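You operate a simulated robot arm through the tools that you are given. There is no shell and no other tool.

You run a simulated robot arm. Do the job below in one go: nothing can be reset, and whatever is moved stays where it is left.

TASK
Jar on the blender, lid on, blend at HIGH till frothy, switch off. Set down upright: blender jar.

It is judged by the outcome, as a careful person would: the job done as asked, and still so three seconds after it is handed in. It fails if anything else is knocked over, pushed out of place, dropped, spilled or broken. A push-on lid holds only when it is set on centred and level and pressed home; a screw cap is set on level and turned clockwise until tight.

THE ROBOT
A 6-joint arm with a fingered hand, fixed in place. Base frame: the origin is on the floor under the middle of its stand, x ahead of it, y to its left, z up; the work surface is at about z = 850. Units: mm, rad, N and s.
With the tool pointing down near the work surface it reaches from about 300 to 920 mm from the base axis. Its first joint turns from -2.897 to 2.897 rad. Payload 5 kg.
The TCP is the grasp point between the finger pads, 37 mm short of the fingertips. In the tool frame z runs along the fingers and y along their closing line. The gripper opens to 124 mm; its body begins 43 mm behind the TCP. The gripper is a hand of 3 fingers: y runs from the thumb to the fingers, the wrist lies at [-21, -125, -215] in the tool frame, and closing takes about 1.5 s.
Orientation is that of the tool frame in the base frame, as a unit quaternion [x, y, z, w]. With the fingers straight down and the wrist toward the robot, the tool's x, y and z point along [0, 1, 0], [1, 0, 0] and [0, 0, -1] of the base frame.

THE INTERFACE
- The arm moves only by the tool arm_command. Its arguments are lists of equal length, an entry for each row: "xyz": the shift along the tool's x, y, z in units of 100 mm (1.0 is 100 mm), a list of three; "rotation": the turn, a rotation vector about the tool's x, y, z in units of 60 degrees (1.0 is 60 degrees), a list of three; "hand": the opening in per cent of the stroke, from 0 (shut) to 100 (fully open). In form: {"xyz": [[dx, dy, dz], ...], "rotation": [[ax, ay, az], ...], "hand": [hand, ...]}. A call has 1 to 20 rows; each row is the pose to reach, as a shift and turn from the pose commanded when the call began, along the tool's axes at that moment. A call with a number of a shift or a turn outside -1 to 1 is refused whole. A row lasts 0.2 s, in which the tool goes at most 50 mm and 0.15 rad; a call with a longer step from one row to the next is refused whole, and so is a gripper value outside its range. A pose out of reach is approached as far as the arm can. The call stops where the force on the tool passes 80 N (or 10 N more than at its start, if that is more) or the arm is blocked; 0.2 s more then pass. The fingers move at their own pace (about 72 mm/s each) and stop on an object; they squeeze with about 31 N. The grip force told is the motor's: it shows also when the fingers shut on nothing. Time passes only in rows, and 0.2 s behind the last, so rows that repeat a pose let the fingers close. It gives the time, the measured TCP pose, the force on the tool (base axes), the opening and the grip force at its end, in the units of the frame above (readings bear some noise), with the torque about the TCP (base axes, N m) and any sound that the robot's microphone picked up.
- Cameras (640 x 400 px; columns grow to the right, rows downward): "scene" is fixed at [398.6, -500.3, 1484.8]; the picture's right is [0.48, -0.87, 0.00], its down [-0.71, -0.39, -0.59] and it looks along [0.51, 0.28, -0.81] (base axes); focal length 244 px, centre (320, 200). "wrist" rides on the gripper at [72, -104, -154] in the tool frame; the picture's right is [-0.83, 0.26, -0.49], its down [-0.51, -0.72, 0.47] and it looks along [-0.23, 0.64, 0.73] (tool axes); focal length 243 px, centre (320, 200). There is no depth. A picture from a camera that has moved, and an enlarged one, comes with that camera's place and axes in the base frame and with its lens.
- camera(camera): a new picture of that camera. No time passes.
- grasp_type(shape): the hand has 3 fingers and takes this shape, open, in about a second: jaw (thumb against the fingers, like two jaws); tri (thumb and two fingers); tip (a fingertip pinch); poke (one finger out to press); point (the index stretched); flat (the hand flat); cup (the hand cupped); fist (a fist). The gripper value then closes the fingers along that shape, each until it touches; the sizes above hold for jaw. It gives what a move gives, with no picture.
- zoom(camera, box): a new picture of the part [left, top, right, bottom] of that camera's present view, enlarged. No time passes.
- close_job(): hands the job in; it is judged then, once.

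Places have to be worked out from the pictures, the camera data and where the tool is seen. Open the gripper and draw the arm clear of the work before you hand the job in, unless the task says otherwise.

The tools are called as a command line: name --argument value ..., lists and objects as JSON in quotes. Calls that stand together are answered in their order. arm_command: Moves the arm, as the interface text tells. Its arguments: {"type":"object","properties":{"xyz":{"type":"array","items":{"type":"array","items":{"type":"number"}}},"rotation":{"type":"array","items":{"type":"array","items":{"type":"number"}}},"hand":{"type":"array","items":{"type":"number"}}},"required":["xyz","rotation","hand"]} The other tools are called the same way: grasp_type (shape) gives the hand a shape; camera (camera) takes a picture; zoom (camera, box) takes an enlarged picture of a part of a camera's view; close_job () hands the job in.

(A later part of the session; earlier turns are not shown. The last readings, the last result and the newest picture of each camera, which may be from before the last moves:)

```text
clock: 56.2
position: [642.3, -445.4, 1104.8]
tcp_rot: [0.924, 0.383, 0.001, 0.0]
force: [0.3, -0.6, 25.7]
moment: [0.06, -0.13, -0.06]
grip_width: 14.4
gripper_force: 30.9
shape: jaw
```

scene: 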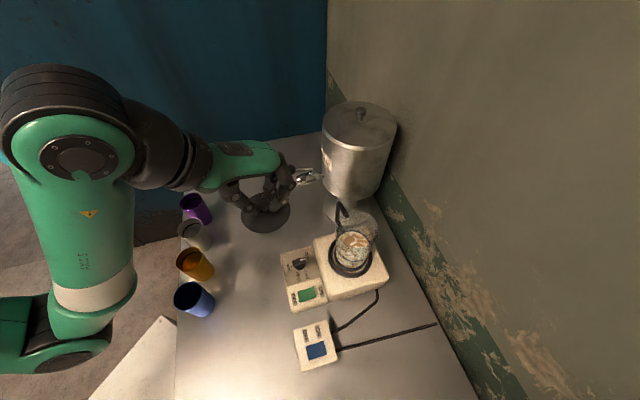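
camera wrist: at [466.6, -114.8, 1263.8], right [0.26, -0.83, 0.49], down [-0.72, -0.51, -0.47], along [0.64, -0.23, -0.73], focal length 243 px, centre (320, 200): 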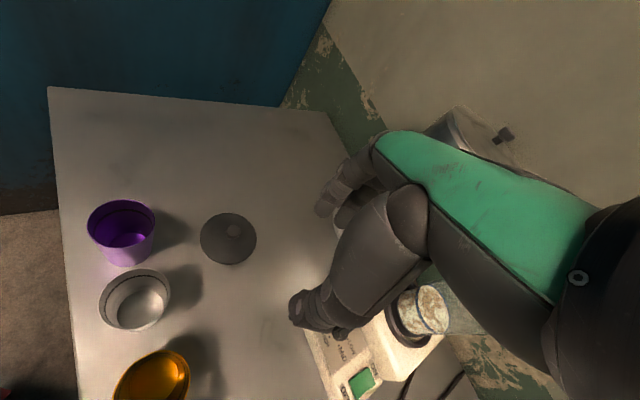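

There's still 26 N. I'll unload a bit more, then open.

arm_command --xyz '[[0, 0, -0.015], [0, 0, -0.025], [0, 0, -0.025], [0, 0, -0.025], [0, 0, -0.025], [0, 0, -0.025], [0, 0, -0.025]]' --rotation '[[0, 0, 0], [0, 0, 0], [0, 0, 0], [0, 0, 0], [0, 0, 0], [0, 0, 0], [0, 0, 0]]' --hand '[0, 0, 15, 25, 40, 50, 50]'

zoom --camera "scene" --box '[315, 190, 395, 270]'

zoom --camera "wrist" --box '[220, 180, 370, 330]'

```text
clock: 57.8
position: [642.7, -446.4, 1105.2]
tcp_rot: [0.924, 0.383, 0.0, 0.0]
force: [0.0, 1.7, 10.5]
moment: [-0.16, -0.3, 0.07]
grip_width: 60.8
gripper_force: 0.1
shape: jaw
```

```text
5.00 times, centred on (355, 230) of scene
camera zoom: at [398.6, -500.3, 1484.8], right [0.48, -0.87, 0.0], down [-0.71, -0.39, -0.59], along [0.51, 0.28, -0.81], focal length 1219 px, centre (145, 50)
```

zoom: 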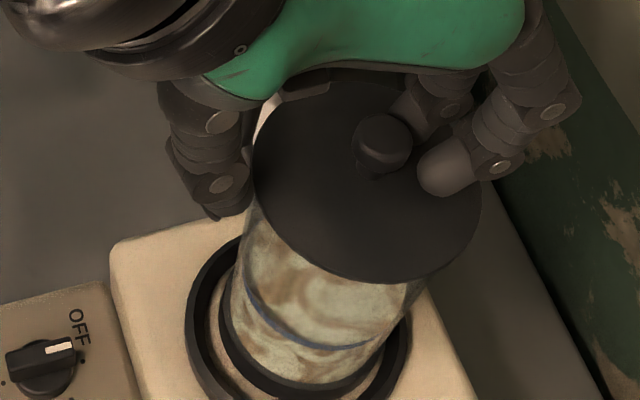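

```text
2.67 times, centred on (295, 255) of wrist
camera zoom: at [619.8, -320.9, 1258.1], right [-0.4, -0.77, 0.49], down [-0.87, 0.15, -0.47], along [0.29, -0.62, -0.73], focal length 647 px, centre (387, 53)
```

zoom: 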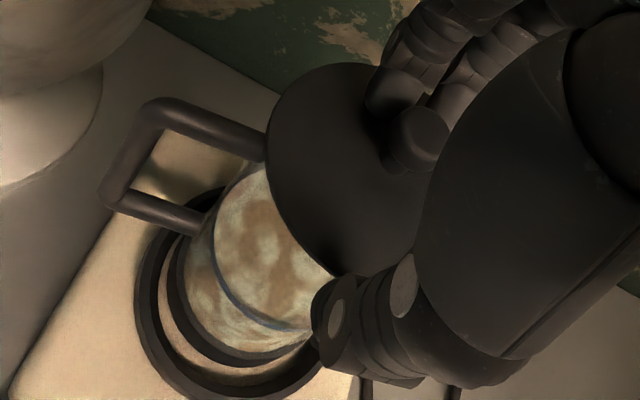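

After opening, the lid and jar look shifted toward the fingers, possibly tilted. I won't move until I've inspected this closely.

zoom --camera "scene" --box '[315, 215, 395, 290]'

camera --camera "scene"

camera --camera "wrist"

```text
5.33 times, centred on (355, 252) of scene
camera zoom: at [398.6, -500.3, 1484.8], right [0.48, -0.87, 0.0], down [-0.71, -0.39, -0.59], along [0.51, 0.28, -0.81], focal length 1301 px, centre (133, -80)
```

zoom: 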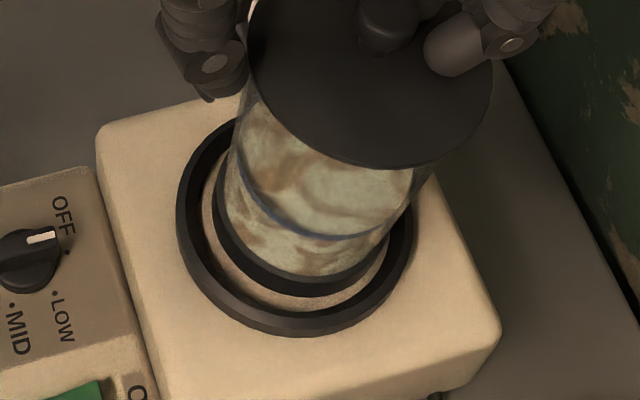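

```text
taken
```

scene: 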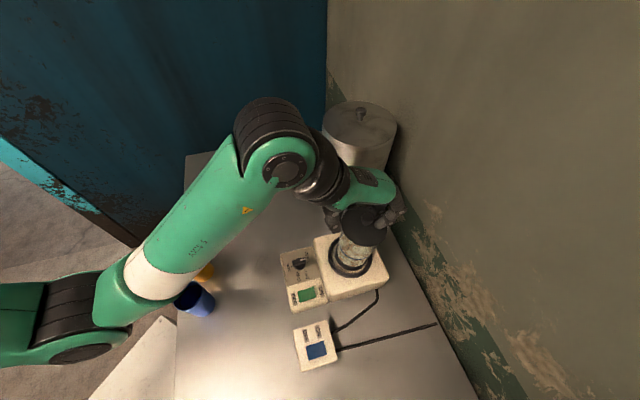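

```text
taken
camera wrist: at [619.8, -320.9, 1258.1], right [-0.4, -0.77, 0.49], down [-0.87, 0.15, -0.47], along [0.29, -0.62, -0.73], focal length 243 px, centre (320, 200)
```

wrist: 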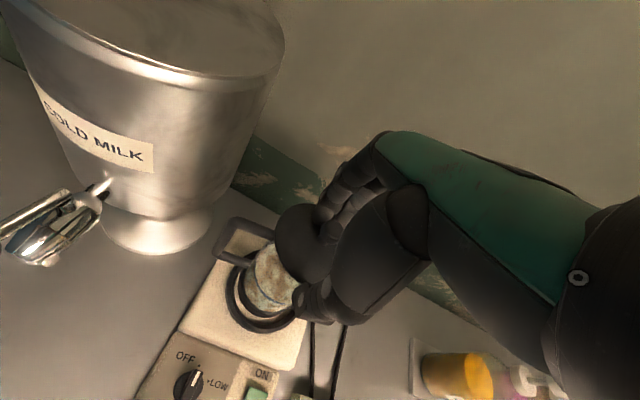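

The jar is tilted about 5° toward the fingers: while opening, the fingertips pushed the lid's far side down. Raising the hand slowly should let it settle back upright, so I'll go up in small steps.

arm_command --xyz '[[0, 0, -0.01], [0, 0, -0.02], [0, 0, -0.03], [0, 0, -0.04], [0, 0, -0.05], [0, 0, -0.06], [0, 0, -0.06]]' --rotation '[[0, 0, 0], [0, 0, 0], [0, 0, 0], [0, 0, 0], [0, 0, 0], [0, 0, 0], [0, 0, 0]]' --hand '[50, 50, 50, 50, 50, 50, 50]'

zoom --camera "scene" --box '[315, 195, 395, 280]'

```text
clock: 59.4
position: [643.3, -445.4, 1111.7]
tcp_rot: [0.924, 0.383, 0.001, 0.0]
force: [0.8, 0.4, 0.3]
moment: [-0.01, -0.01, 0.01]
grip_width: 61.7
gripper_force: 0.0
shape: jaw
```

```text
4.71 times, centred on (355, 238) of scene
camera zoom: at [398.6, -500.3, 1484.8], right [0.48, -0.87, 0.0], down [-0.71, -0.39, -0.59], along [0.51, 0.28, -0.81], focal length 1148 px, centre (155, 24)
```

zoom: 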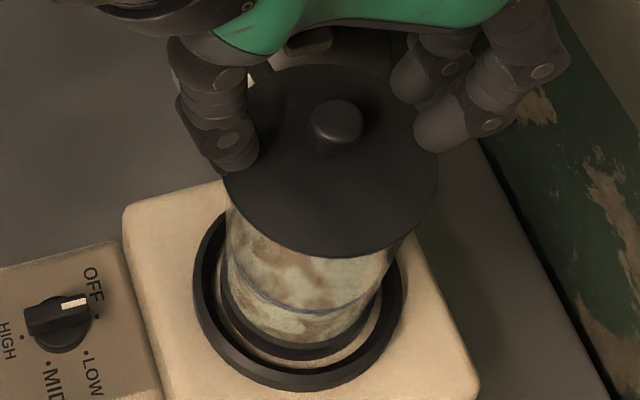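

The jar is upright again and the lid is on and centred. I'll raise the hand clear and inspect.

arm_command --xyz '[[0, 0, -0.15], [0, 0, -0.3], [0, 0, -0.3]]' --rotation '[[0, 0, 0], [0, 0, 0], [0, 0, 0]]' --hand '[55, 60, 60]'

zoom --camera "scene" --box '[315, 195, 395, 280]'

zoom --camera "wrist" --box '[200, 180, 360, 330]'

```text
clock: 60.2
position: [644.2, -444.5, 1139.8]
tcp_rot: [0.924, 0.383, 0.0, 0.0]
force: [0.0, 1.0, 0.4]
moment: [0.03, 0.01, 0.0]
grip_width: 73.8
gripper_force: 0.1
shape: jaw
```

```text
4.71 times, centred on (355, 238) of scene
camera zoom: at [398.6, -500.3, 1484.8], right [0.48, -0.87, 0.0], down [-0.71, -0.39, -0.59], along [0.51, 0.28, -0.81], focal length 1148 px, centre (155, 24)
```

zoom: 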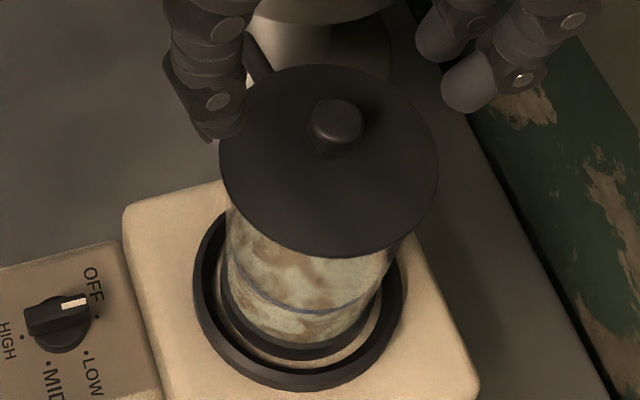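

```text
2.67 times, centred on (280, 255) of wrist
camera zoom: at [620.2, -320.3, 1293.3], right [-0.4, -0.77, 0.49], down [-0.87, 0.15, -0.47], along [0.29, -0.62, -0.73], focal length 647 px, centre (427, 53)
```

zoom: 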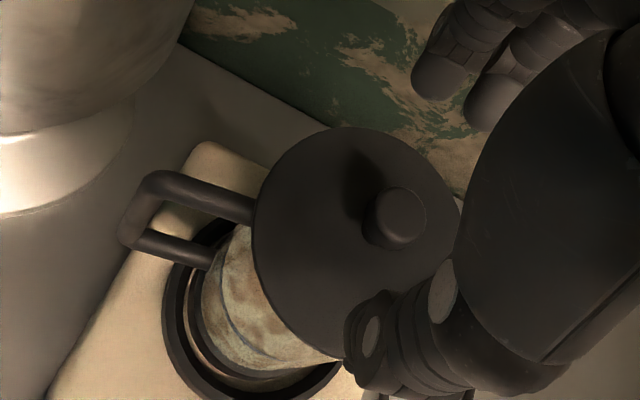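

The lid sits level and centred on the jar. To be sure it's home, I'll raise a little, close the fingertips together above the knob, and press straight down on its centre.

arm_command --xyz '[[0, 0, -0.2], [0, 0, -0.3], [0, 0, -0.3], [0, 0, -0.3], [0, 0, -0.3], [0, 0, -0.3], [0, 0, -0.3]]' --rotation '[[0, 0, 0], [0, 0, 0], [0, 0, 0], [0, 0, 0], [0, 0, 0], [0, 0, 0], [0, 0, 0]]' --hand '[60, 40, 20, 0, 0, 0, 0]'

zoom --camera "scene" --box '[315, 180, 395, 260]'

zoom --camera "wrist" --box '[240, 170, 380, 310]'

```text
clock: 61.8
position: [644.8, -445.9, 1170.1]
tcp_rot: [0.924, 0.383, -0.001, 0.0]
force: [0.4, 0.3, -0.3]
moment: [-0.04, 0.01, -0.04]
grip_width: 0.0
gripper_force: 31.0
shape: jaw
```

```text
5.00 times, centred on (355, 220) of scene
camera zoom: at [398.6, -500.3, 1484.8], right [0.48, -0.87, 0.0], down [-0.71, -0.39, -0.59], along [0.51, 0.28, -0.81], focal length 1219 px, centre (145, 100)
```

zoom: 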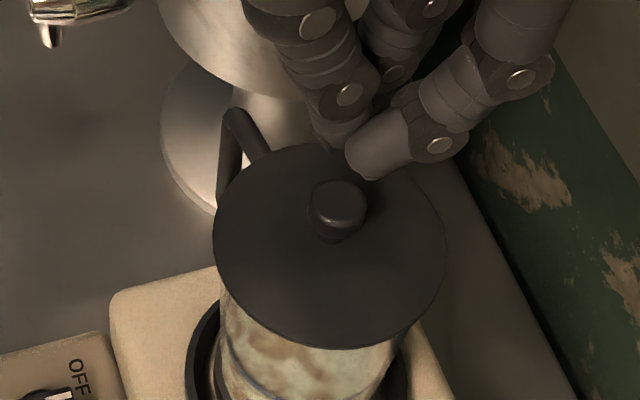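

```text
2.86 times, centred on (310, 240) of wrist
camera zoom: at [621.0, -321.0, 1323.6], right [-0.4, -0.77, 0.49], down [-0.87, 0.15, -0.47], along [0.29, -0.62, -0.73], focal length 693 px, centre (349, 86)
```

zoom: 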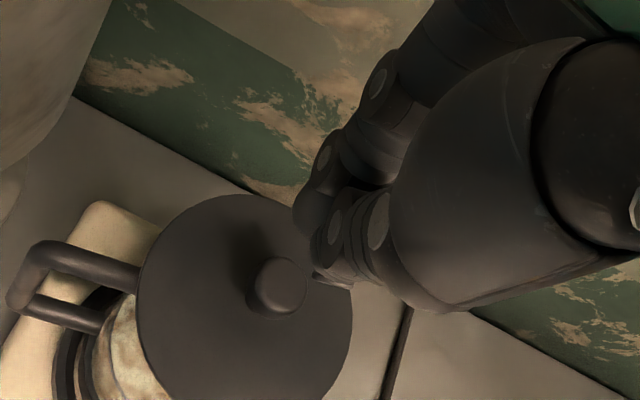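

The closed fingertips are about 3–4 mm off the knob's centre along tool -x. I'll correct that and lower toward the knob.

arm_command --xyz '[[0.03, -0.005, 0.1], [0.03, -0.005, 0.2], [0.03, -0.005, 0.3], [0.03, -0.005, 0.33], [0.03, -0.005, 0.33]]' --rotation '[[0, 0, 0], [0, 0, 0], [0, 0, 0], [0, 0, 0], [0, 0, 0]]' --hand '[0, 0, 0, 0, 0]'

zoom --camera "scene" --box '[325, 190, 385, 240]'

zoom --camera "wrist" --box '[260, 200, 360, 300]'

```text
clock: 63.0
position: [645.4, -442.7, 1138.1]
tcp_rot: [0.924, 0.383, 0.0, 0.0]
force: [-0.5, 0.0, -0.4]
moment: [-0.03, 0.0, -0.01]
grip_width: 0.0
gripper_force: 31.0
shape: jaw
```

```text
8.00 times, centred on (355, 215) of scene
camera zoom: at [398.6, -500.3, 1484.8], right [0.48, -0.87, 0.0], down [-0.71, -0.39, -0.59], along [0.51, 0.28, -0.81], focal length 1951 px, centre (40, 80)
```

zoom: 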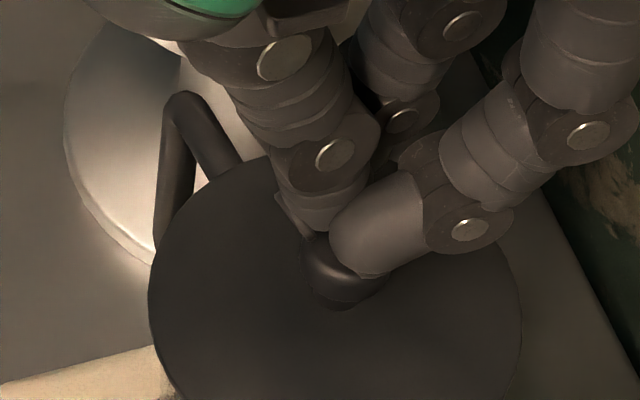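

```text
4.00 times, centred on (310, 250) of wrist
camera zoom: at [621.6, -318.1, 1290.8], right [-0.4, -0.77, 0.49], down [-0.87, 0.15, -0.47], along [0.29, -0.62, -0.73], focal length 970 px, centre (360, 0)
```

zoom: 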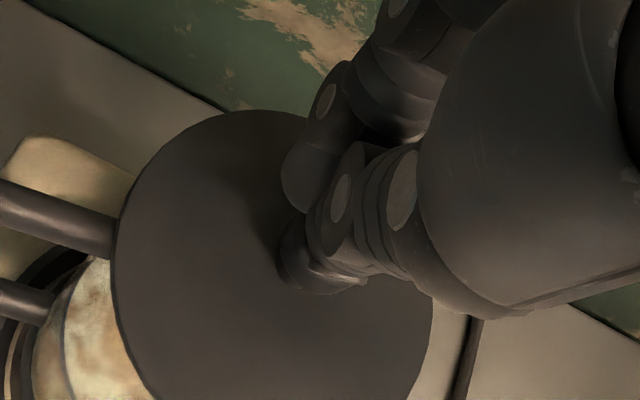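

The fingertips are over the knob. I'll lower in small steps and press.

arm_command --xyz '[[0, 0, 0.02], [0, 0, 0.04], [0, 0, 0.06], [0, 0, 0.08], [0, 0, 0.08]]' --rotation '[[0, 0, 0], [0, 0, 0], [0, 0, 0], [0, 0, 0], [0, 0, 0]]' --hand '[0, 0, 0, 0, 0]'

```text
clock: 64.2
position: [643.2, -444.1, 1131.1]
tcp_rot: [0.924, 0.383, 0.0, 0.001]
force: [0.4, -0.4, -0.1]
moment: [0.0, -0.02, -0.01]
grip_width: 0.0
gripper_force: 30.6
shape: jaw
```

There's no contact yet at TCP z≈1130. I'll go on down in steps.

arm_command --xyz '[[0, 0, 0.01], [0, 0, 0.02], [0, 0, 0.03], [0, 0, 0.03]]' --rotation '[[0, 0, 0], [0, 0, 0], [0, 0, 0], [0, 0, 0]]' --hand '[0, 0, 0, 0]'

arm_command --xyz '[[0, 0, 0.01], [0, 0, 0.02], [0, 0, 0.03], [0, 0, 0.03]]' --rotation '[[0, 0, 0], [0, 0, 0], [0, 0, 0], [0, 0, 0]]' --hand '[0, 0, 0, 0]'

```text
clock: 65.2
position: [645.7, -443.2, 1128.6]
tcp_rot: [0.924, 0.383, 0.001, 0.002]
force: [-1.9, -3.4, 12.5]
moment: [-0.16, 0.14, 0.06]
grip_width: 0.2
gripper_force: 31.0
shape: jaw
```

```text
clock: 66.2
position: [643.9, -443.2, 1128.2]
tcp_rot: [0.924, 0.383, 0.002, 0.003]
force: [0.9, -6.0, 35.8]
moment: [-0.33, 0.22, 0.08]
grip_width: 0.1
gripper_force: 30.9
shape: jaw
```

I'm pressing at 36 N and the lid stays firm. I'll press on to about 60 N.

arm_command --xyz '[[0, 0, 0.01], [0, 0, 0.02], [0, 0, 0.03], [0, 0, 0.03], [0, 0, 0.03]]' --rotation '[[0, 0, 0], [0, 0, 0], [0, 0, 0], [0, 0, 0], [0, 0, 0]]' --hand '[0, 0, 0, 0, 0]'

zoom --camera "scene" --box '[315, 190, 395, 280]'

```text
clock: 67.4
position: [643.8, -443.8, 1127.8]
tcp_rot: [0.924, 0.383, 0.003, 0.005]
force: [3.6, -4.9, 44.4]
moment: [-0.28, 0.19, 0.02]
grip_width: 0.0
gripper_force: 30.9
shape: jaw
```

```text
4.44 times, centred on (355, 235) of scene
camera zoom: at [398.6, -500.3, 1484.8], right [0.48, -0.87, 0.0], down [-0.71, -0.39, -0.59], along [0.51, 0.28, -0.81], focal length 1084 px, centre (164, 44)
```

zoom: 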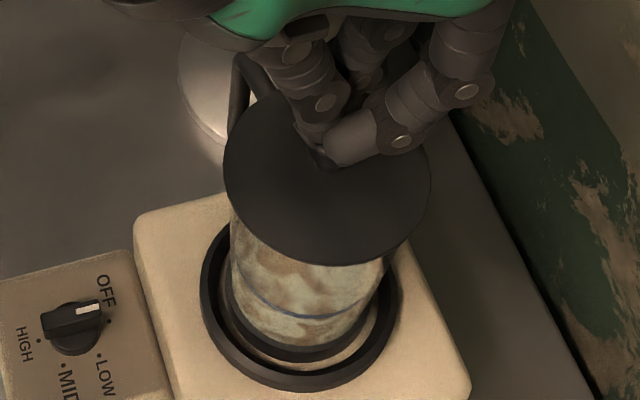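

The lid held firm at 44 N, and the jar is upright and centred. I'll retract upward and then look at the switches.

arm_command --xyz '[[0, 0, -0.05], [0, 0, -0.1], [0, 0, -0.4], [0, 0, -0.7], [0, 0, -0.7]]' --rotation '[[0, 0, 0], [0, 0, 0], [0, 0, 0], [0, 0, 0], [0, 0, 0]]' --hand '[0, 0, 0, 0, 0]'

arm_command --xyz '[[0, -0.35, 0], [0, -0.7, 0], [0, -1.0, 0], [0, -1.0, 0]]' --rotation '[[0, 0, 0], [0, 0, 0], [0, 0, 0], [0, 0, 0]]' --hand '[0, 0, 0, 0]'

camera --camera "wrist"

camera --camera "scene"

```text
clock: 68.6
position: [643.9, -443.7, 1190.5]
tcp_rot: [0.924, 0.383, -0.001, -0.001]
force: [1.0, 1.2, -0.2]
moment: [-0.03, -0.02, -0.03]
grip_width: 0.3
gripper_force: 31.4
shape: jaw
```

```text
clock: 69.6
position: [575.2, -371.8, 1192.3]
tcp_rot: [0.924, 0.382, 0.0, 0.001]
force: [0.5, -0.9, 0.3]
moment: [-0.01, 0.01, 0.01]
grip_width: 0.0
gripper_force: 31.2
shape: jaw
```

```text
taken
camera wrist: at [552.4, -245.7, 1345.3], right [-0.4, -0.77, 0.49], down [-0.87, 0.15, -0.47], along [0.29, -0.62, -0.73], focal length 243 px, centre (320, 200)
```

wrist: 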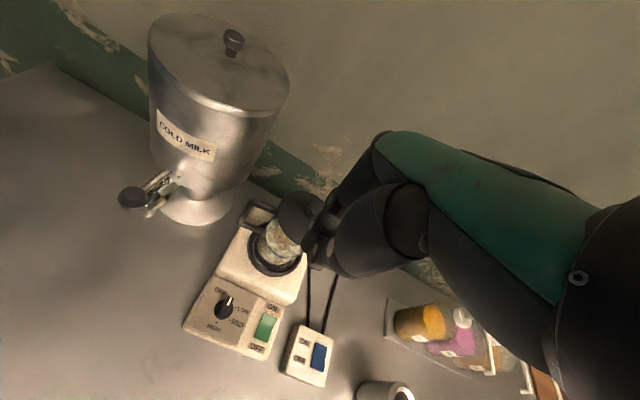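

```text
taken
```

scene: 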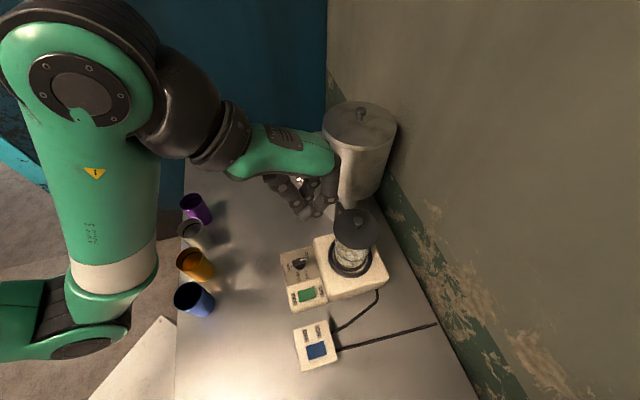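

There's a good view of the panel and outlet switch now. I'll zoom in on both from both cameras.

zoom --camera "wrist" --box '[175, 270, 295, 370]'

zoom --camera "wrist" --box '[260, 300, 360, 400]'

zoom --camera "scene" --box '[275, 240, 335, 315]'

zoom --camera "scene" --box '[290, 315, 345, 375]'

```text
4.00 times, centred on (235, 320) of wrist
camera zoom: at [552.4, -245.7, 1345.3], right [-0.4, -0.77, 0.49], down [-0.87, 0.15, -0.47], along [0.29, -0.62, -0.73], focal length 970 px, centre (660, -280)
```

zoom: 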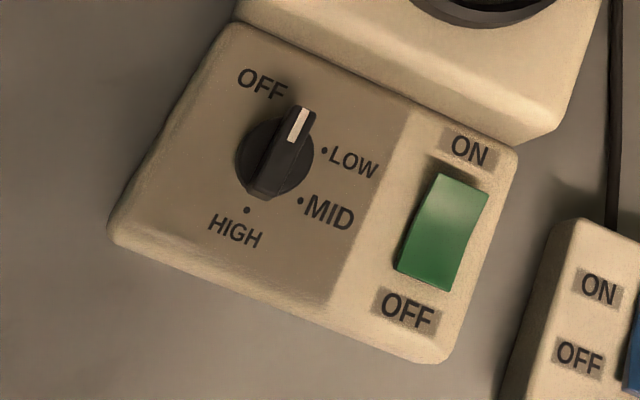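

```text
4.00 times, centred on (310, 350) of wrist
camera zoom: at [552.4, -245.7, 1345.3], right [-0.4, -0.77, 0.49], down [-0.87, 0.15, -0.47], along [0.29, -0.62, -0.73], focal length 970 px, centre (360, -400)
```

zoom: 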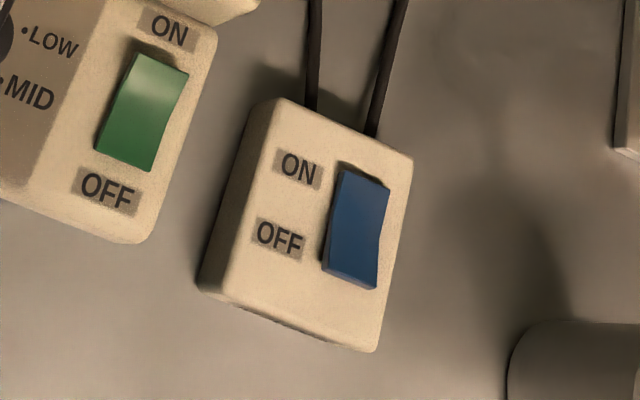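

```text
5.33 times, centred on (305, 278) of scene
camera zoom: at [398.6, -500.3, 1484.8], right [0.48, -0.87, 0.0], down [-0.71, -0.39, -0.59], along [0.51, 0.28, -0.81], focal length 1301 px, centre (400, -213)
```

zoom: 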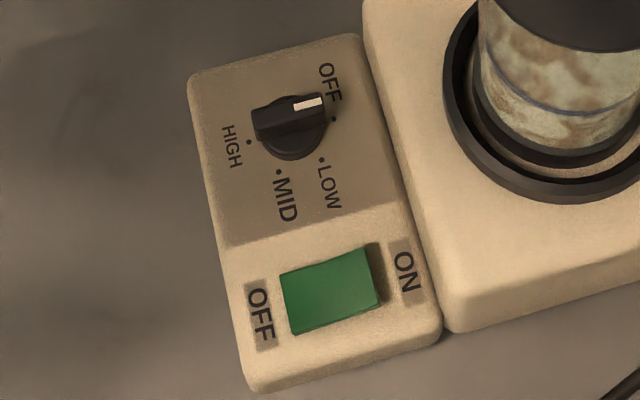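

```text
6.67 times, centred on (318, 345) of scene
camera zoom: at [398.6, -500.3, 1484.8], right [0.48, -0.87, 0.0], down [-0.71, -0.39, -0.59], along [0.51, 0.28, -0.81], focal length 1626 px, centre (337, -767)
```

zoom: 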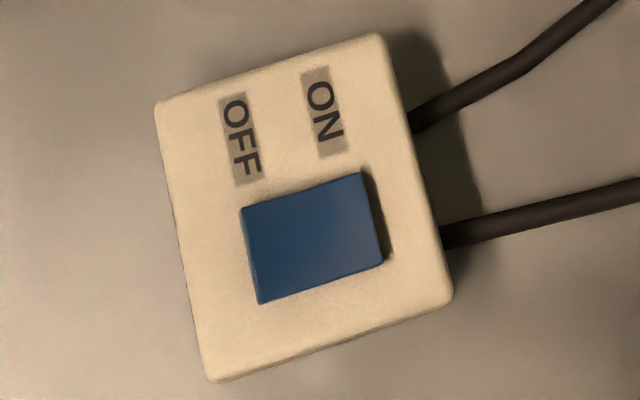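

Both rockers have their OFF ends pressed in and their ON ends raised. The knob is at OFF, and LOW, MID and HIGH follow at 60° clockwise steps. I'll press the outlet's ON end first, so I'm switching the hand to poke here in free space.

grasp_type --shape "poke"

camera --camera "wrist"

camera --camera "scene"

```text
clock: 70.5
position: [575.8, -370.3, 1191.5]
tcp_rot: [0.924, 0.383, 0.0, 0.0]
force: [-0.9, -0.4, -0.2]
moment: [0.0, -0.01, 0.03]
grip_width: 0.2
gripper_force: 0.0
shape: poke
```

```text
taken
camera wrist: at [552.6, -246.1, 1345.3], right [-0.4, -0.77, 0.49], down [-0.87, 0.15, -0.47], along [0.29, -0.62, -0.73], focal length 243 px, centre (320, 200)
```

wrist: 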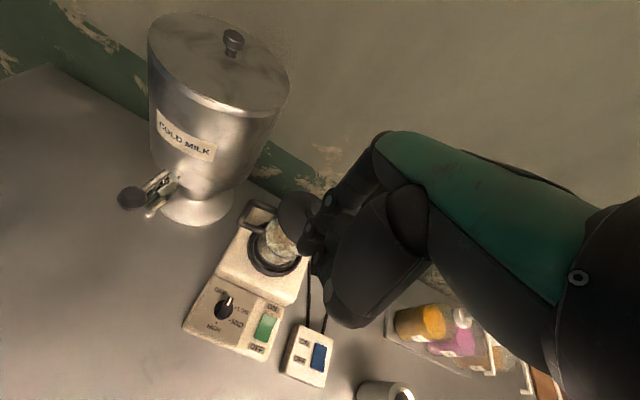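

```text
taken
```

scene: 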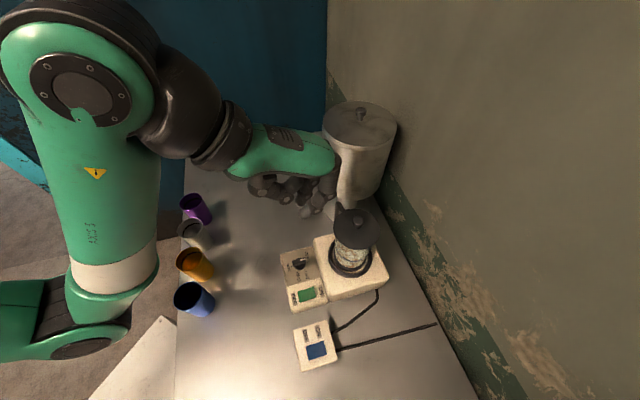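

I'll zoom in to find where the poking fingertip is now.

zoom --camera "scene" --box '[235, 150, 365, 250]'

zoom --camera "wrist" --box '[250, 160, 410, 330]'

```text
4.00 times, centred on (300, 200) of scene
camera zoom: at [398.6, -500.3, 1484.8], right [0.48, -0.87, 0.0], down [-0.71, -0.39, -0.59], along [0.51, 0.28, -0.81], focal length 976 px, centre (400, 200)
```

zoom: 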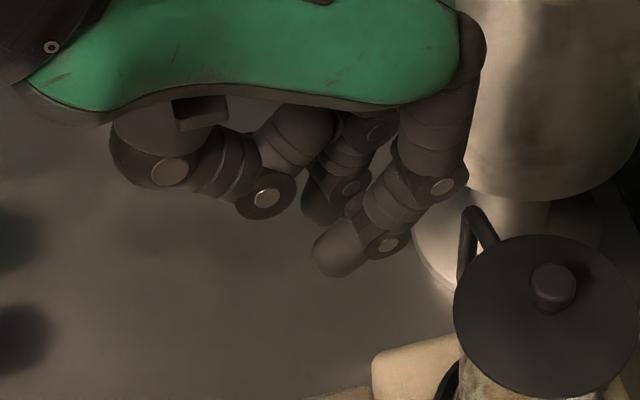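

```text
2.35 times, centred on (330, 245) of wrist
camera zoom: at [552.6, -246.1, 1345.3], right [-0.4, -0.77, 0.49], down [-0.87, 0.15, -0.47], along [0.29, -0.62, -0.73], focal length 571 px, centre (296, 94)
```

zoom: 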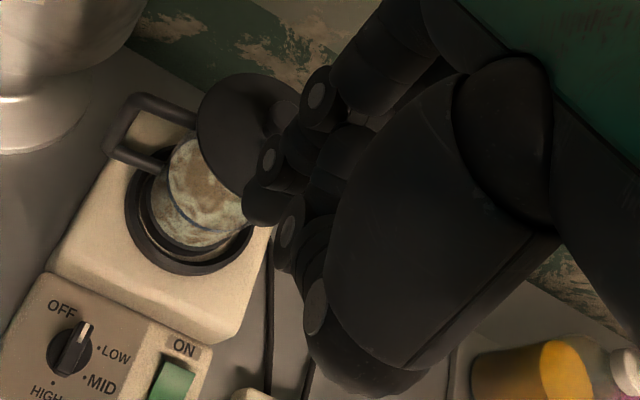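

In poke the fingertip sits about 50 mm below the TCP, within a few millimetres of its axis. The outlet's ON end is at about (443, -479, z≈885). I'll move above it in stages.

arm_command --xyz '[[-0.3, -0.03, 0.2], [-0.6, -0.06, 0.45], [-0.85, -0.09, 0.7], [-0.87, -0.1, 0.8], [-0.87, -0.1, 0.8]]' --rotation '[[0, 0, 0], [0, 0, 0], [0, 0, 0], [0, 0, 0], [0, 0, 0]]' --hand '[100, 100, 100, 100, 100]'

arm_command --xyz '[[-0.3, -0.03, 0.3], [-0.6, -0.06, 0.6], [-0.87, -0.095, 0.9], [-0.87, -0.095, 1.0], [-0.87, -0.095, 1.0]]' --rotation '[[0, 0, 0], [0, 0, 0], [0, 0, 0], [0, 0, 0], [0, 0, 0]]' --hand '[100, 100, 100, 100, 100]'

camera --camera "wrist"

zoom --camera "scene" --box '[230, 260, 370, 390]'

```text
clock: 71.7
position: [507.2, -426.2, 1110.5]
tcp_rot: [0.924, 0.383, -0.001, 0.0]
force: [-0.4, -0.6, 0.4]
moment: [0.0, -0.08, 0.0]
grip_width: 0.0
gripper_force: 0.1
shape: poke
```

```text
clock: 72.9
position: [436.9, -479.5, 1010.2]
tcp_rot: [0.924, 0.382, 0.0, 0.0]
force: [0.0, -0.7, 0.8]
moment: [-0.01, 0.01, 0.01]
grip_width: 0.0
gripper_force: 0.1
shape: poke
```

```text
taken
camera wrist: at [413.6, -354.5, 1163.1], right [-0.4, -0.77, 0.49], down [-0.87, 0.15, -0.47], along [0.29, -0.62, -0.73], focal length 243 px, centre (320, 200)
```

wrist: 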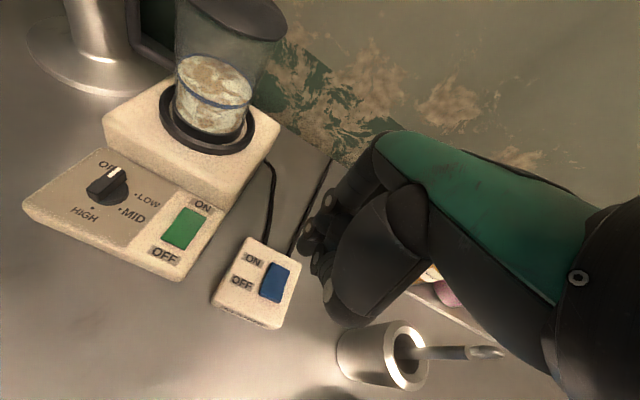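

```text
3.08 times, centred on (300, 325) of scene
camera zoom: at [398.6, -500.3, 1484.8], right [0.48, -0.87, 0.0], down [-0.71, -0.39, -0.59], along [0.51, 0.28, -0.81], focal length 750 px, centre (382, -185)
```

zoom: 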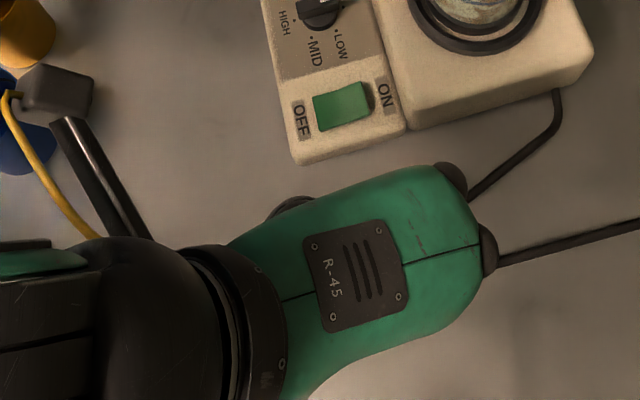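

The mug and spoon are well clear to the side. I'll zoom the wrist view on the fingertip and the blue rocker.

zoom --camera "wrist" --box '[200, 180, 360, 340]'

```text
2.50 times, centred on (280, 260) of wrist
camera zoom: at [413.6, -354.5, 1163.1], right [-0.4, -0.77, 0.49], down [-0.87, 0.15, -0.47], along [0.29, -0.62, -0.73], focal length 606 px, centre (420, 50)
```

zoom: 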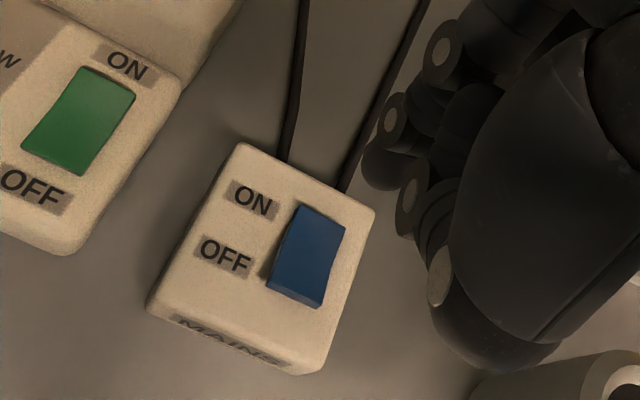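

I'll zoom in tighter to read the rocker's tilt and see the poking fingertip.

zoom --camera "wrist" --box '[250, 220, 320, 300]'

zoom --camera "wrist" --box '[150, 190, 230, 270]'

zoom --camera "wrist" --box '[280, 170, 400, 290]'

```text
5.00 times, centred on (285, 260) of wrist
camera zoom: at [413.6, -354.5, 1163.1], right [-0.4, -0.77, 0.49], down [-0.87, 0.15, -0.47], along [0.29, -0.62, -0.73], focal length 1213 px, centre (495, -100)
```

zoom: 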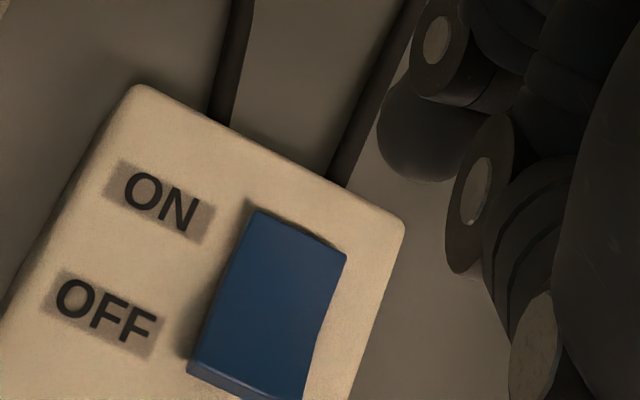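

```text
5.00 times, centred on (190, 230) of wrist
camera zoom: at [413.6, -354.5, 1163.1], right [-0.4, -0.77, 0.49], down [-0.87, 0.15, -0.47], along [0.29, -0.62, -0.73], focal length 1213 px, centre (970, 50)
```

zoom: 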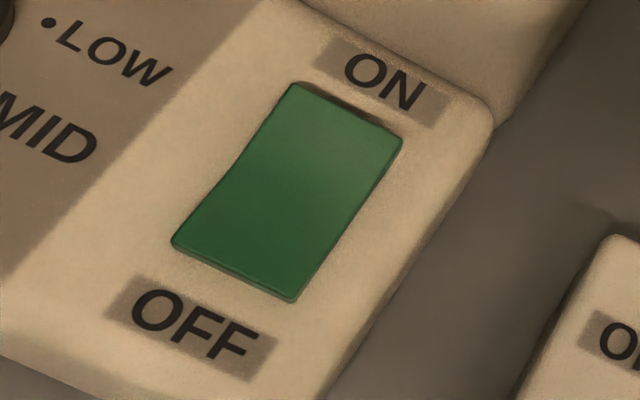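

```text
3.33 times, centred on (340, 230) of wrist
camera zoom: at [413.6, -354.5, 1163.1], right [-0.4, -0.77, 0.49], down [-0.87, 0.15, -0.47], along [0.29, -0.62, -0.73], focal length 809 px, centre (253, 100)
```

zoom: 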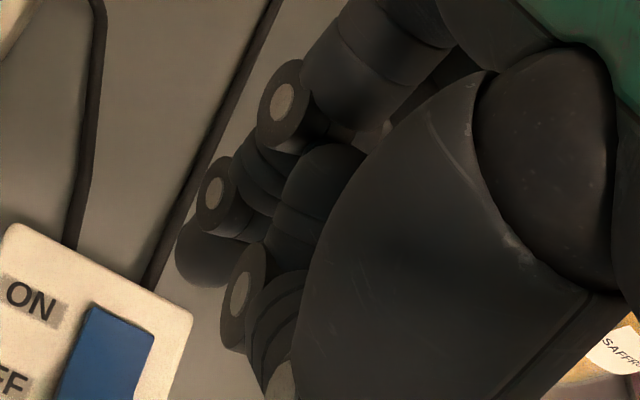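

The green rocker's ON end is clearly raised, and the blue one looks the same, so pressing ON is right either way. The fingertip should be above the blue rocker's ON end, so I'll descend 50 mm and re-check.

arm_command --xyz '[[0, 0, 0.2], [0, 0, 0.4], [0, 0, 0.5], [0, 0, 0.5]]' --rotation '[[0, 0, 0], [0, 0, 0], [0, 0, 0], [0, 0, 0]]' --hand '[100, 100, 100, 100]'

zoom --camera "wrist" --box '[240, 190, 360, 310]'

```text
clock: 73.9
position: [438.4, -480.3, 961.3]
tcp_rot: [0.924, 0.382, -0.001, 0.0]
force: [0.6, -0.5, 0.0]
moment: [-0.03, -0.01, 0.02]
grip_width: 0.0
gripper_force: 0.0
shape: poke
```

```text
3.33 times, centred on (300, 250) of wrist
camera zoom: at [415.6, -356.1, 1114.3], right [-0.4, -0.77, 0.49], down [-0.87, 0.15, -0.47], along [0.29, -0.62, -0.73], focal length 809 px, centre (387, 33)
```

zoom: 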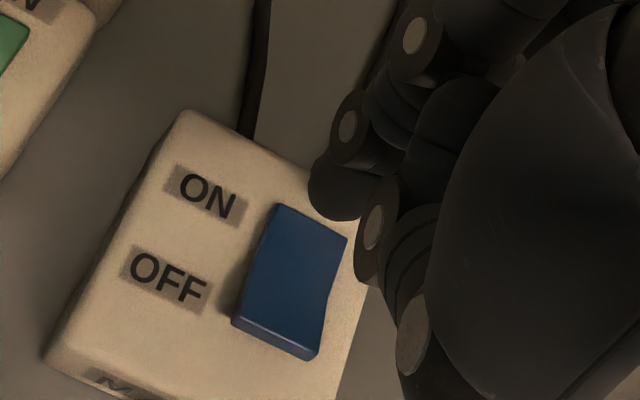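

The blue rocker's OFF end shows a thick front face here. I'll zoom in to judge its tilt before pressing.

zoom --camera "wrist" --box '[300, 245, 350, 300]'

zoom --camera "wrist" --box '[262, 240, 302, 285]'

```text
7.27 times, centred on (325, 272) of wrist
camera zoom: at [415.6, -356.1, 1114.3], right [-0.4, -0.77, 0.49], down [-0.87, 0.15, -0.47], along [0.29, -0.62, -0.73], focal length 1764 px, centre (284, -327)
```

zoom: 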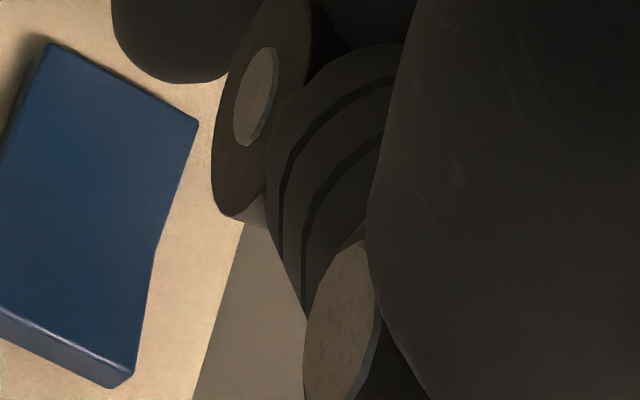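

```text
8.89 times, centred on (282, 262) of wrist
camera zoom: at [415.6, -356.1, 1114.3], right [-0.4, -0.77, 0.49], down [-0.87, 0.15, -0.47], along [0.29, -0.62, -0.73], focal length 2157 px, centre (658, -356)
```

zoom: 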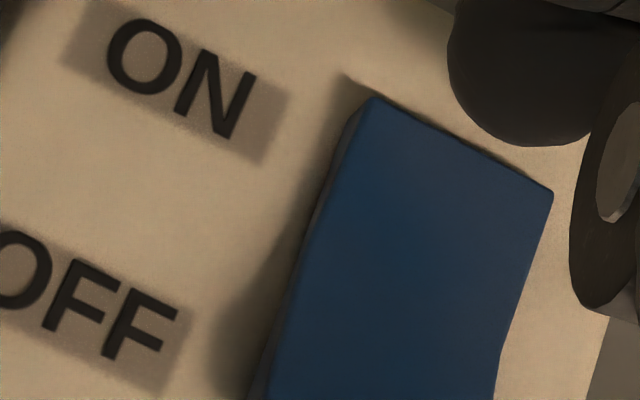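

The 75% point toward the rocker's ON end will line up with the fingertip after about 25 mm of descent. I'll go down in small steps and press.

arm_command --xyz '[[0, 0, 0.08], [0, 0, 0.14], [0, 0, 0.17], [0, 0, 0.19], [0, 0, 0.21], [0, 0, 0.21]]' --rotation '[[0, 0, 0], [0, 0, 0], [0, 0, 0], [0, 0, 0], [0, 0, 0], [0, 0, 0]]' --hand '[100, 100, 100, 100, 100, 100]'

zoom --camera "wrist" --box '[260, 200, 360, 300]'

```text
clock: 75.3
position: [437.7, -481.3, 941.0]
tcp_rot: [0.924, 0.383, 0.0, 0.0]
force: [0.1, 0.0, 0.4]
moment: [-0.01, -0.01, -0.01]
grip_width: 0.1
gripper_force: 0.0
shape: poke
```

```text
4.00 times, centred on (310, 250) of wrist
camera zoom: at [413.7, -355.9, 1094.2], right [-0.4, -0.77, 0.49], down [-0.87, 0.15, -0.47], along [0.29, -0.62, -0.73], focal length 970 px, centre (360, 0)
```

zoom: 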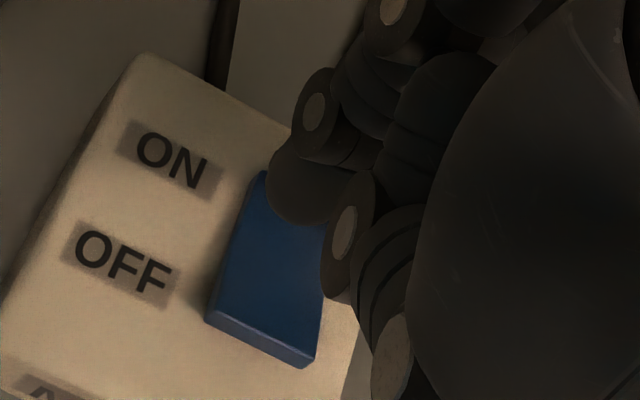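

The fingertip is over the ON half. I'll keep lowering until it makes contact.

arm_command --xyz '[[0, 0, 0.02], [0, 0, 0.04], [0, 0, 0.05], [0, 0, 0.05]]' --rotation '[[0, 0, 0], [0, 0, 0], [0, 0, 0], [0, 0, 0]]' --hand '[100, 100, 100, 100]'

arm_command --xyz '[[0, 0, 0.02], [0, 0, 0.03], [0, 0, 0.03]]' --rotation '[[0, 0, 0], [0, 0, 0], [0, 0, 0]]' --hand '[100, 100, 100]'

```text
clock: 76.3
position: [437.6, -481.4, 935.6]
tcp_rot: [0.924, 0.383, 0.0, 0.0]
force: [0.5, -0.3, -0.2]
moment: [-0.01, 0.0, -0.02]
grip_width: 0.0
gripper_force: 0.0
shape: poke
```

```text
clock: 77.1
position: [437.6, -480.1, 931.0]
tcp_rot: [0.924, 0.383, 0.0, -0.001]
force: [-1.2, 0.7, 0.1]
moment: [-0.01, 0.02, -0.02]
grip_width: 0.0
gripper_force: 0.1
shape: poke
```

There's still no contact at TCP 931. I'll check the view.

zoom --camera "wrist" --box '[260, 200, 360, 300]'

arm_command --xyz '[[0, 0, 0.01], [0, 0, 0.02], [0, 0, 0.03], [0, 0, 0.03]]' --rotation '[[0, 0, 0], [0, 0, 0], [0, 0, 0], [0, 0, 0]]' --hand '[100, 100, 100, 100]'

```text
4.00 times, centred on (310, 250) of wrist
camera zoom: at [414.8, -356.2, 1084.5], right [-0.4, -0.77, 0.49], down [-0.87, 0.15, -0.47], along [0.29, -0.62, -0.73], focal length 970 px, centre (360, 0)
```

zoom: 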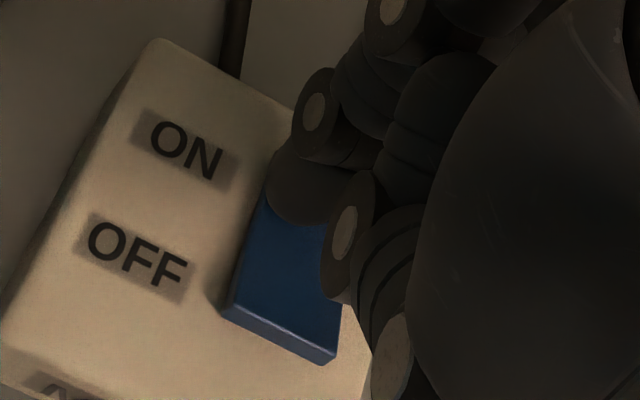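

```text
clock: 78.1
position: [438.5, -482.0, 931.1]
tcp_rot: [0.924, 0.383, 0.002, 0.002]
force: [5.3, 3.0, 19.0]
moment: [-0.01, 0.02, -0.02]
grip_width: 0.0
gripper_force: 0.1
shape: poke
```

Contact at TCP 931 with 19 N. I'll check whether the rocker tipped.

zoom --camera "wrist" --box '[260, 200, 360, 300]'

arm_command --xyz '[[0, 0, 0.01], [0, 0, 0.02], [0, 0, 0.02]]' --rotation '[[0, 0, 0], [0, 0, 0], [0, 0, 0]]' --hand '[100, 100, 100]'

zoom --camera "wrist" --box '[260, 200, 360, 300]'

```text
4.00 times, centred on (310, 250) of wrist
camera zoom: at [414.9, -356.5, 1083.0], right [-0.4, -0.77, 0.49], down [-0.87, 0.15, -0.47], along [0.29, -0.62, -0.73], focal length 970 px, centre (360, 0)
```

zoom: 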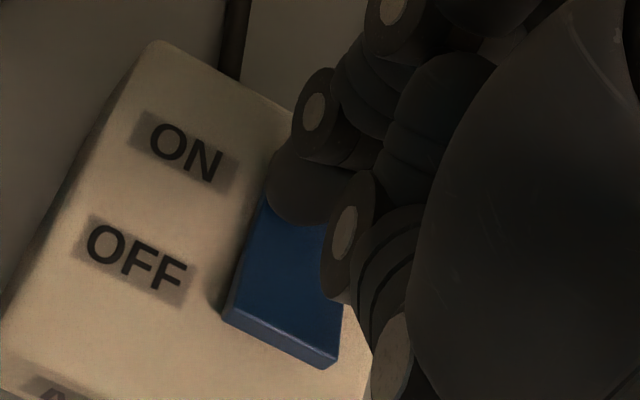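

```text
clock: 78.9
position: [438.3, -481.7, 930.2]
tcp_rot: [0.924, 0.383, 0.001, 0.003]
force: [15.2, -3.2, 36.0]
moment: [-0.24, -0.18, 0.09]
grip_width: 0.2
gripper_force: 0.0
shape: poke
```

```text
4.00 times, centred on (310, 250) of wrist
camera zoom: at [414.9, -356.2, 1081.7], right [-0.4, -0.77, 0.49], down [-0.87, 0.15, -0.48], along [0.29, -0.62, -0.73], focal length 970 px, centre (360, 0)
```

zoom: 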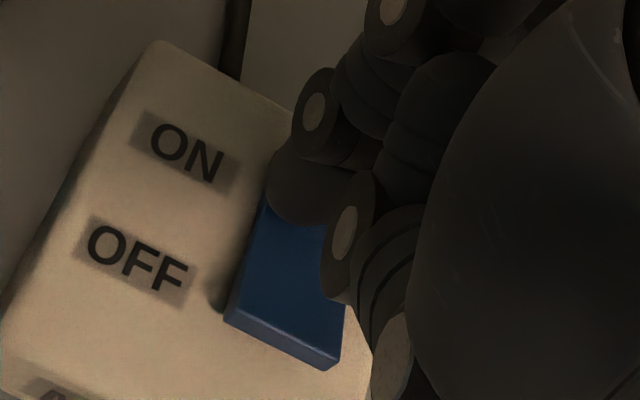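

The rocker didn't move at 36 N. Its OFF end stands proud, so the mains switch was evidently already ON. I'll back off and compare.

arm_command --xyz '[[0, 0, -0.05], [0, 0, -0.2], [0, 0, -0.5], [0, 0, -0.8], [0, 0, -0.8]]' --rotation '[[0, 0, 0], [0, 0, 0], [0, 0, 0], [0, 0, 0], [0, 0, 0]]' --hand '[100, 100, 100, 100, 100]'

zoom --camera "wrist" --box '[200, 200, 320, 320]'

zoom --camera "wrist" --box '[130, 160, 240, 270]'

```text
clock: 80.1
position: [435.9, -478.0, 1005.1]
tcp_rot: [0.924, 0.383, 0.0, -0.001]
force: [1.4, 0.8, 0.2]
moment: [-0.02, 0.0, -0.01]
grip_width: 0.1
gripper_force: 0.1
shape: poke
```

```text
3.33 times, centred on (260, 260) of wrist
camera zoom: at [412.5, -354.2, 1157.8], right [-0.4, -0.77, 0.49], down [-0.87, 0.15, -0.47], along [0.29, -0.62, -0.73], focal length 809 px, centre (520, 0)
```

zoom: 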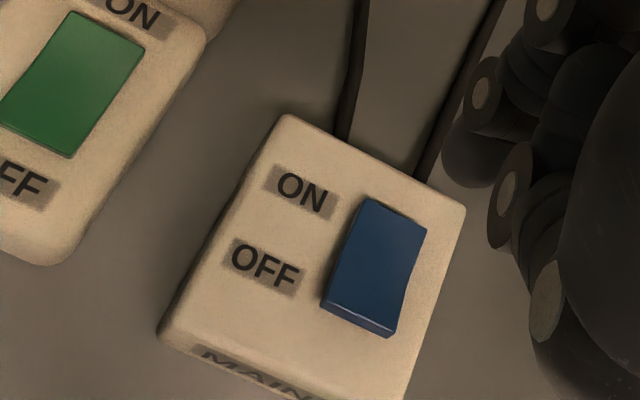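

```text
3.64 times, centred on (185, 215) of wrist
camera zoom: at [412.5, -354.2, 1157.8], right [-0.4, -0.77, 0.49], down [-0.87, 0.15, -0.47], along [0.29, -0.62, -0.73], focal length 882 px, centre (811, 146)
```

zoom: 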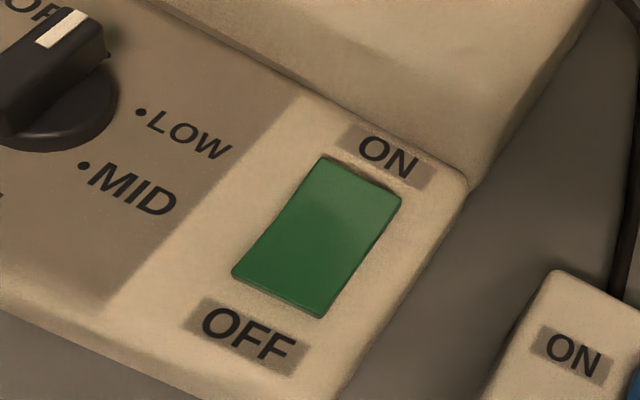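

The mains rocker is unchanged, with its ON end down. Next is the knob: I'll view it closely from this angle to work out its position and height.

zoom --camera "wrist" --box '[60, 140, 160, 240]'

zoom --camera "scene" --box '[275, 240, 325, 290]'

```text
4.00 times, centred on (110, 190) of wrist
camera zoom: at [412.5, -354.2, 1157.8], right [-0.4, -0.77, 0.49], down [-0.87, 0.15, -0.47], along [0.29, -0.62, -0.73], focal length 970 px, centre (1160, 240)
```

zoom: 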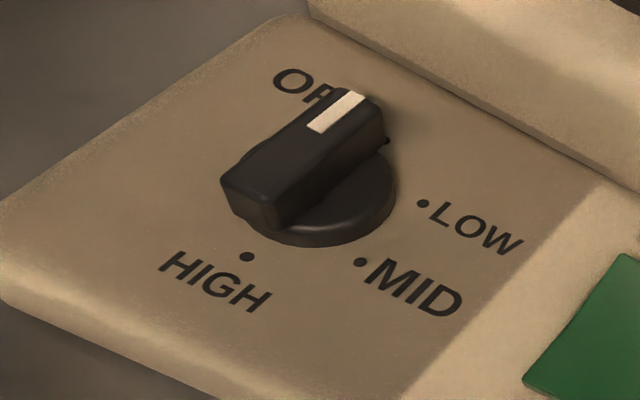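

```text
8.00 times, centred on (300, 265) of scene
camera zoom: at [398.6, -500.3, 1484.8], right [0.48, -0.87, 0.0], down [-0.71, -0.39, -0.59], along [0.51, 0.28, -0.81], focal length 1951 px, centre (480, -320)
```

zoom: 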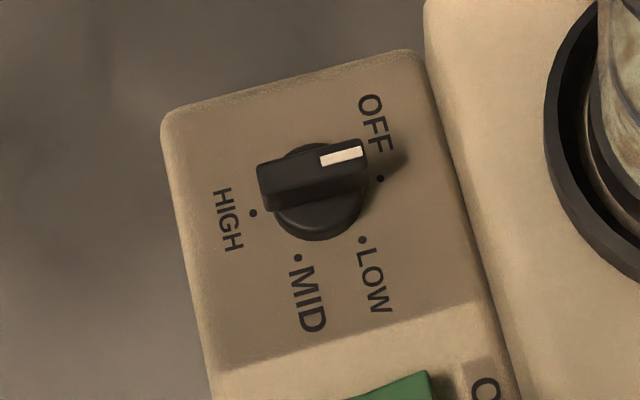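

The knob's axis is at about (577, -342), the panel is at z≈889 and the bar's top at z≈908. The bar points along -45°, so I'll grip it across its width with the hand at yaw +45°. I'll raise the hand, switch to jaw, then swing round.

arm_command --xyz '[[0, 0, -0.4], [0, 0, -0.8], [0, 0, -1.0], [0, 0, -1.0]]' --rotation '[[0, 0, 0], [0, 0, 0], [0, 0, 0], [0, 0, 0]]' --hand '[100, 100, 100, 100]'

grasp_type --shape "jaw"

arm_command --xyz '[[0.2, 0, 0], [0.4, 0, 0], [0.6, 0, 0], [0.8, 0, 0], [0.97, 0.02, 0], [0.97, 0.02, 0], [0.97, 0.02, 0]]' --rotation '[[0, 0, -0.12], [0, 0, -0.24], [0, 0, -0.36], [0, 0, -0.48], [0, 0, -0.6], [0, 0, -0.72], [0, 0, -0.75]]' --hand '[100, 80, 60, 50, 40, 40, 40]'

camera --camera "scene"

```text
clock: 81.1
position: [437.9, -481.0, 1107.1]
tcp_rot: [0.924, 0.383, 0.0, 0.0]
force: [0.2, 0.0, -0.1]
moment: [0.0, 0.0, -0.03]
grip_width: 0.1
gripper_force: 0.1
shape: poke
```

```text
clock: 82.0
position: [438.8, -480.0, 1106.4]
tcp_rot: [0.924, 0.383, 0.0, -0.001]
force: [0.4, -0.1, 0.5]
moment: [0.02, 0.03, 0.0]
grip_width: 123.9
gripper_force: 0.0
shape: jaw
```

```text
clock: 83.6
position: [508.4, -413.4, 1107.2]
tcp_rot: [0.706, 0.708, 0.0, 0.0]
force: [0.3, 0.1, 0.2]
moment: [-0.03, -0.02, 0.0]
grip_width: 50.0
gripper_force: 0.0
shape: jaw
```

```text
taken
```

scene: 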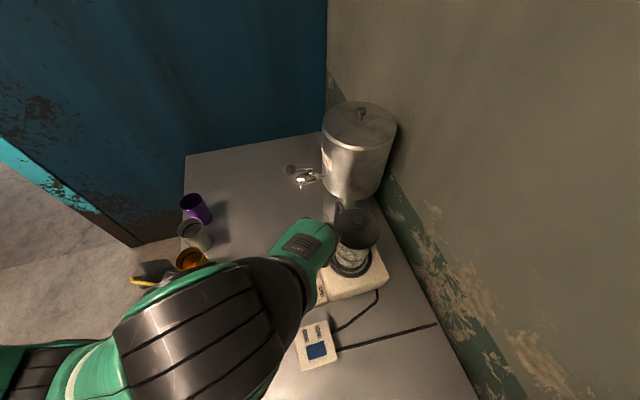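

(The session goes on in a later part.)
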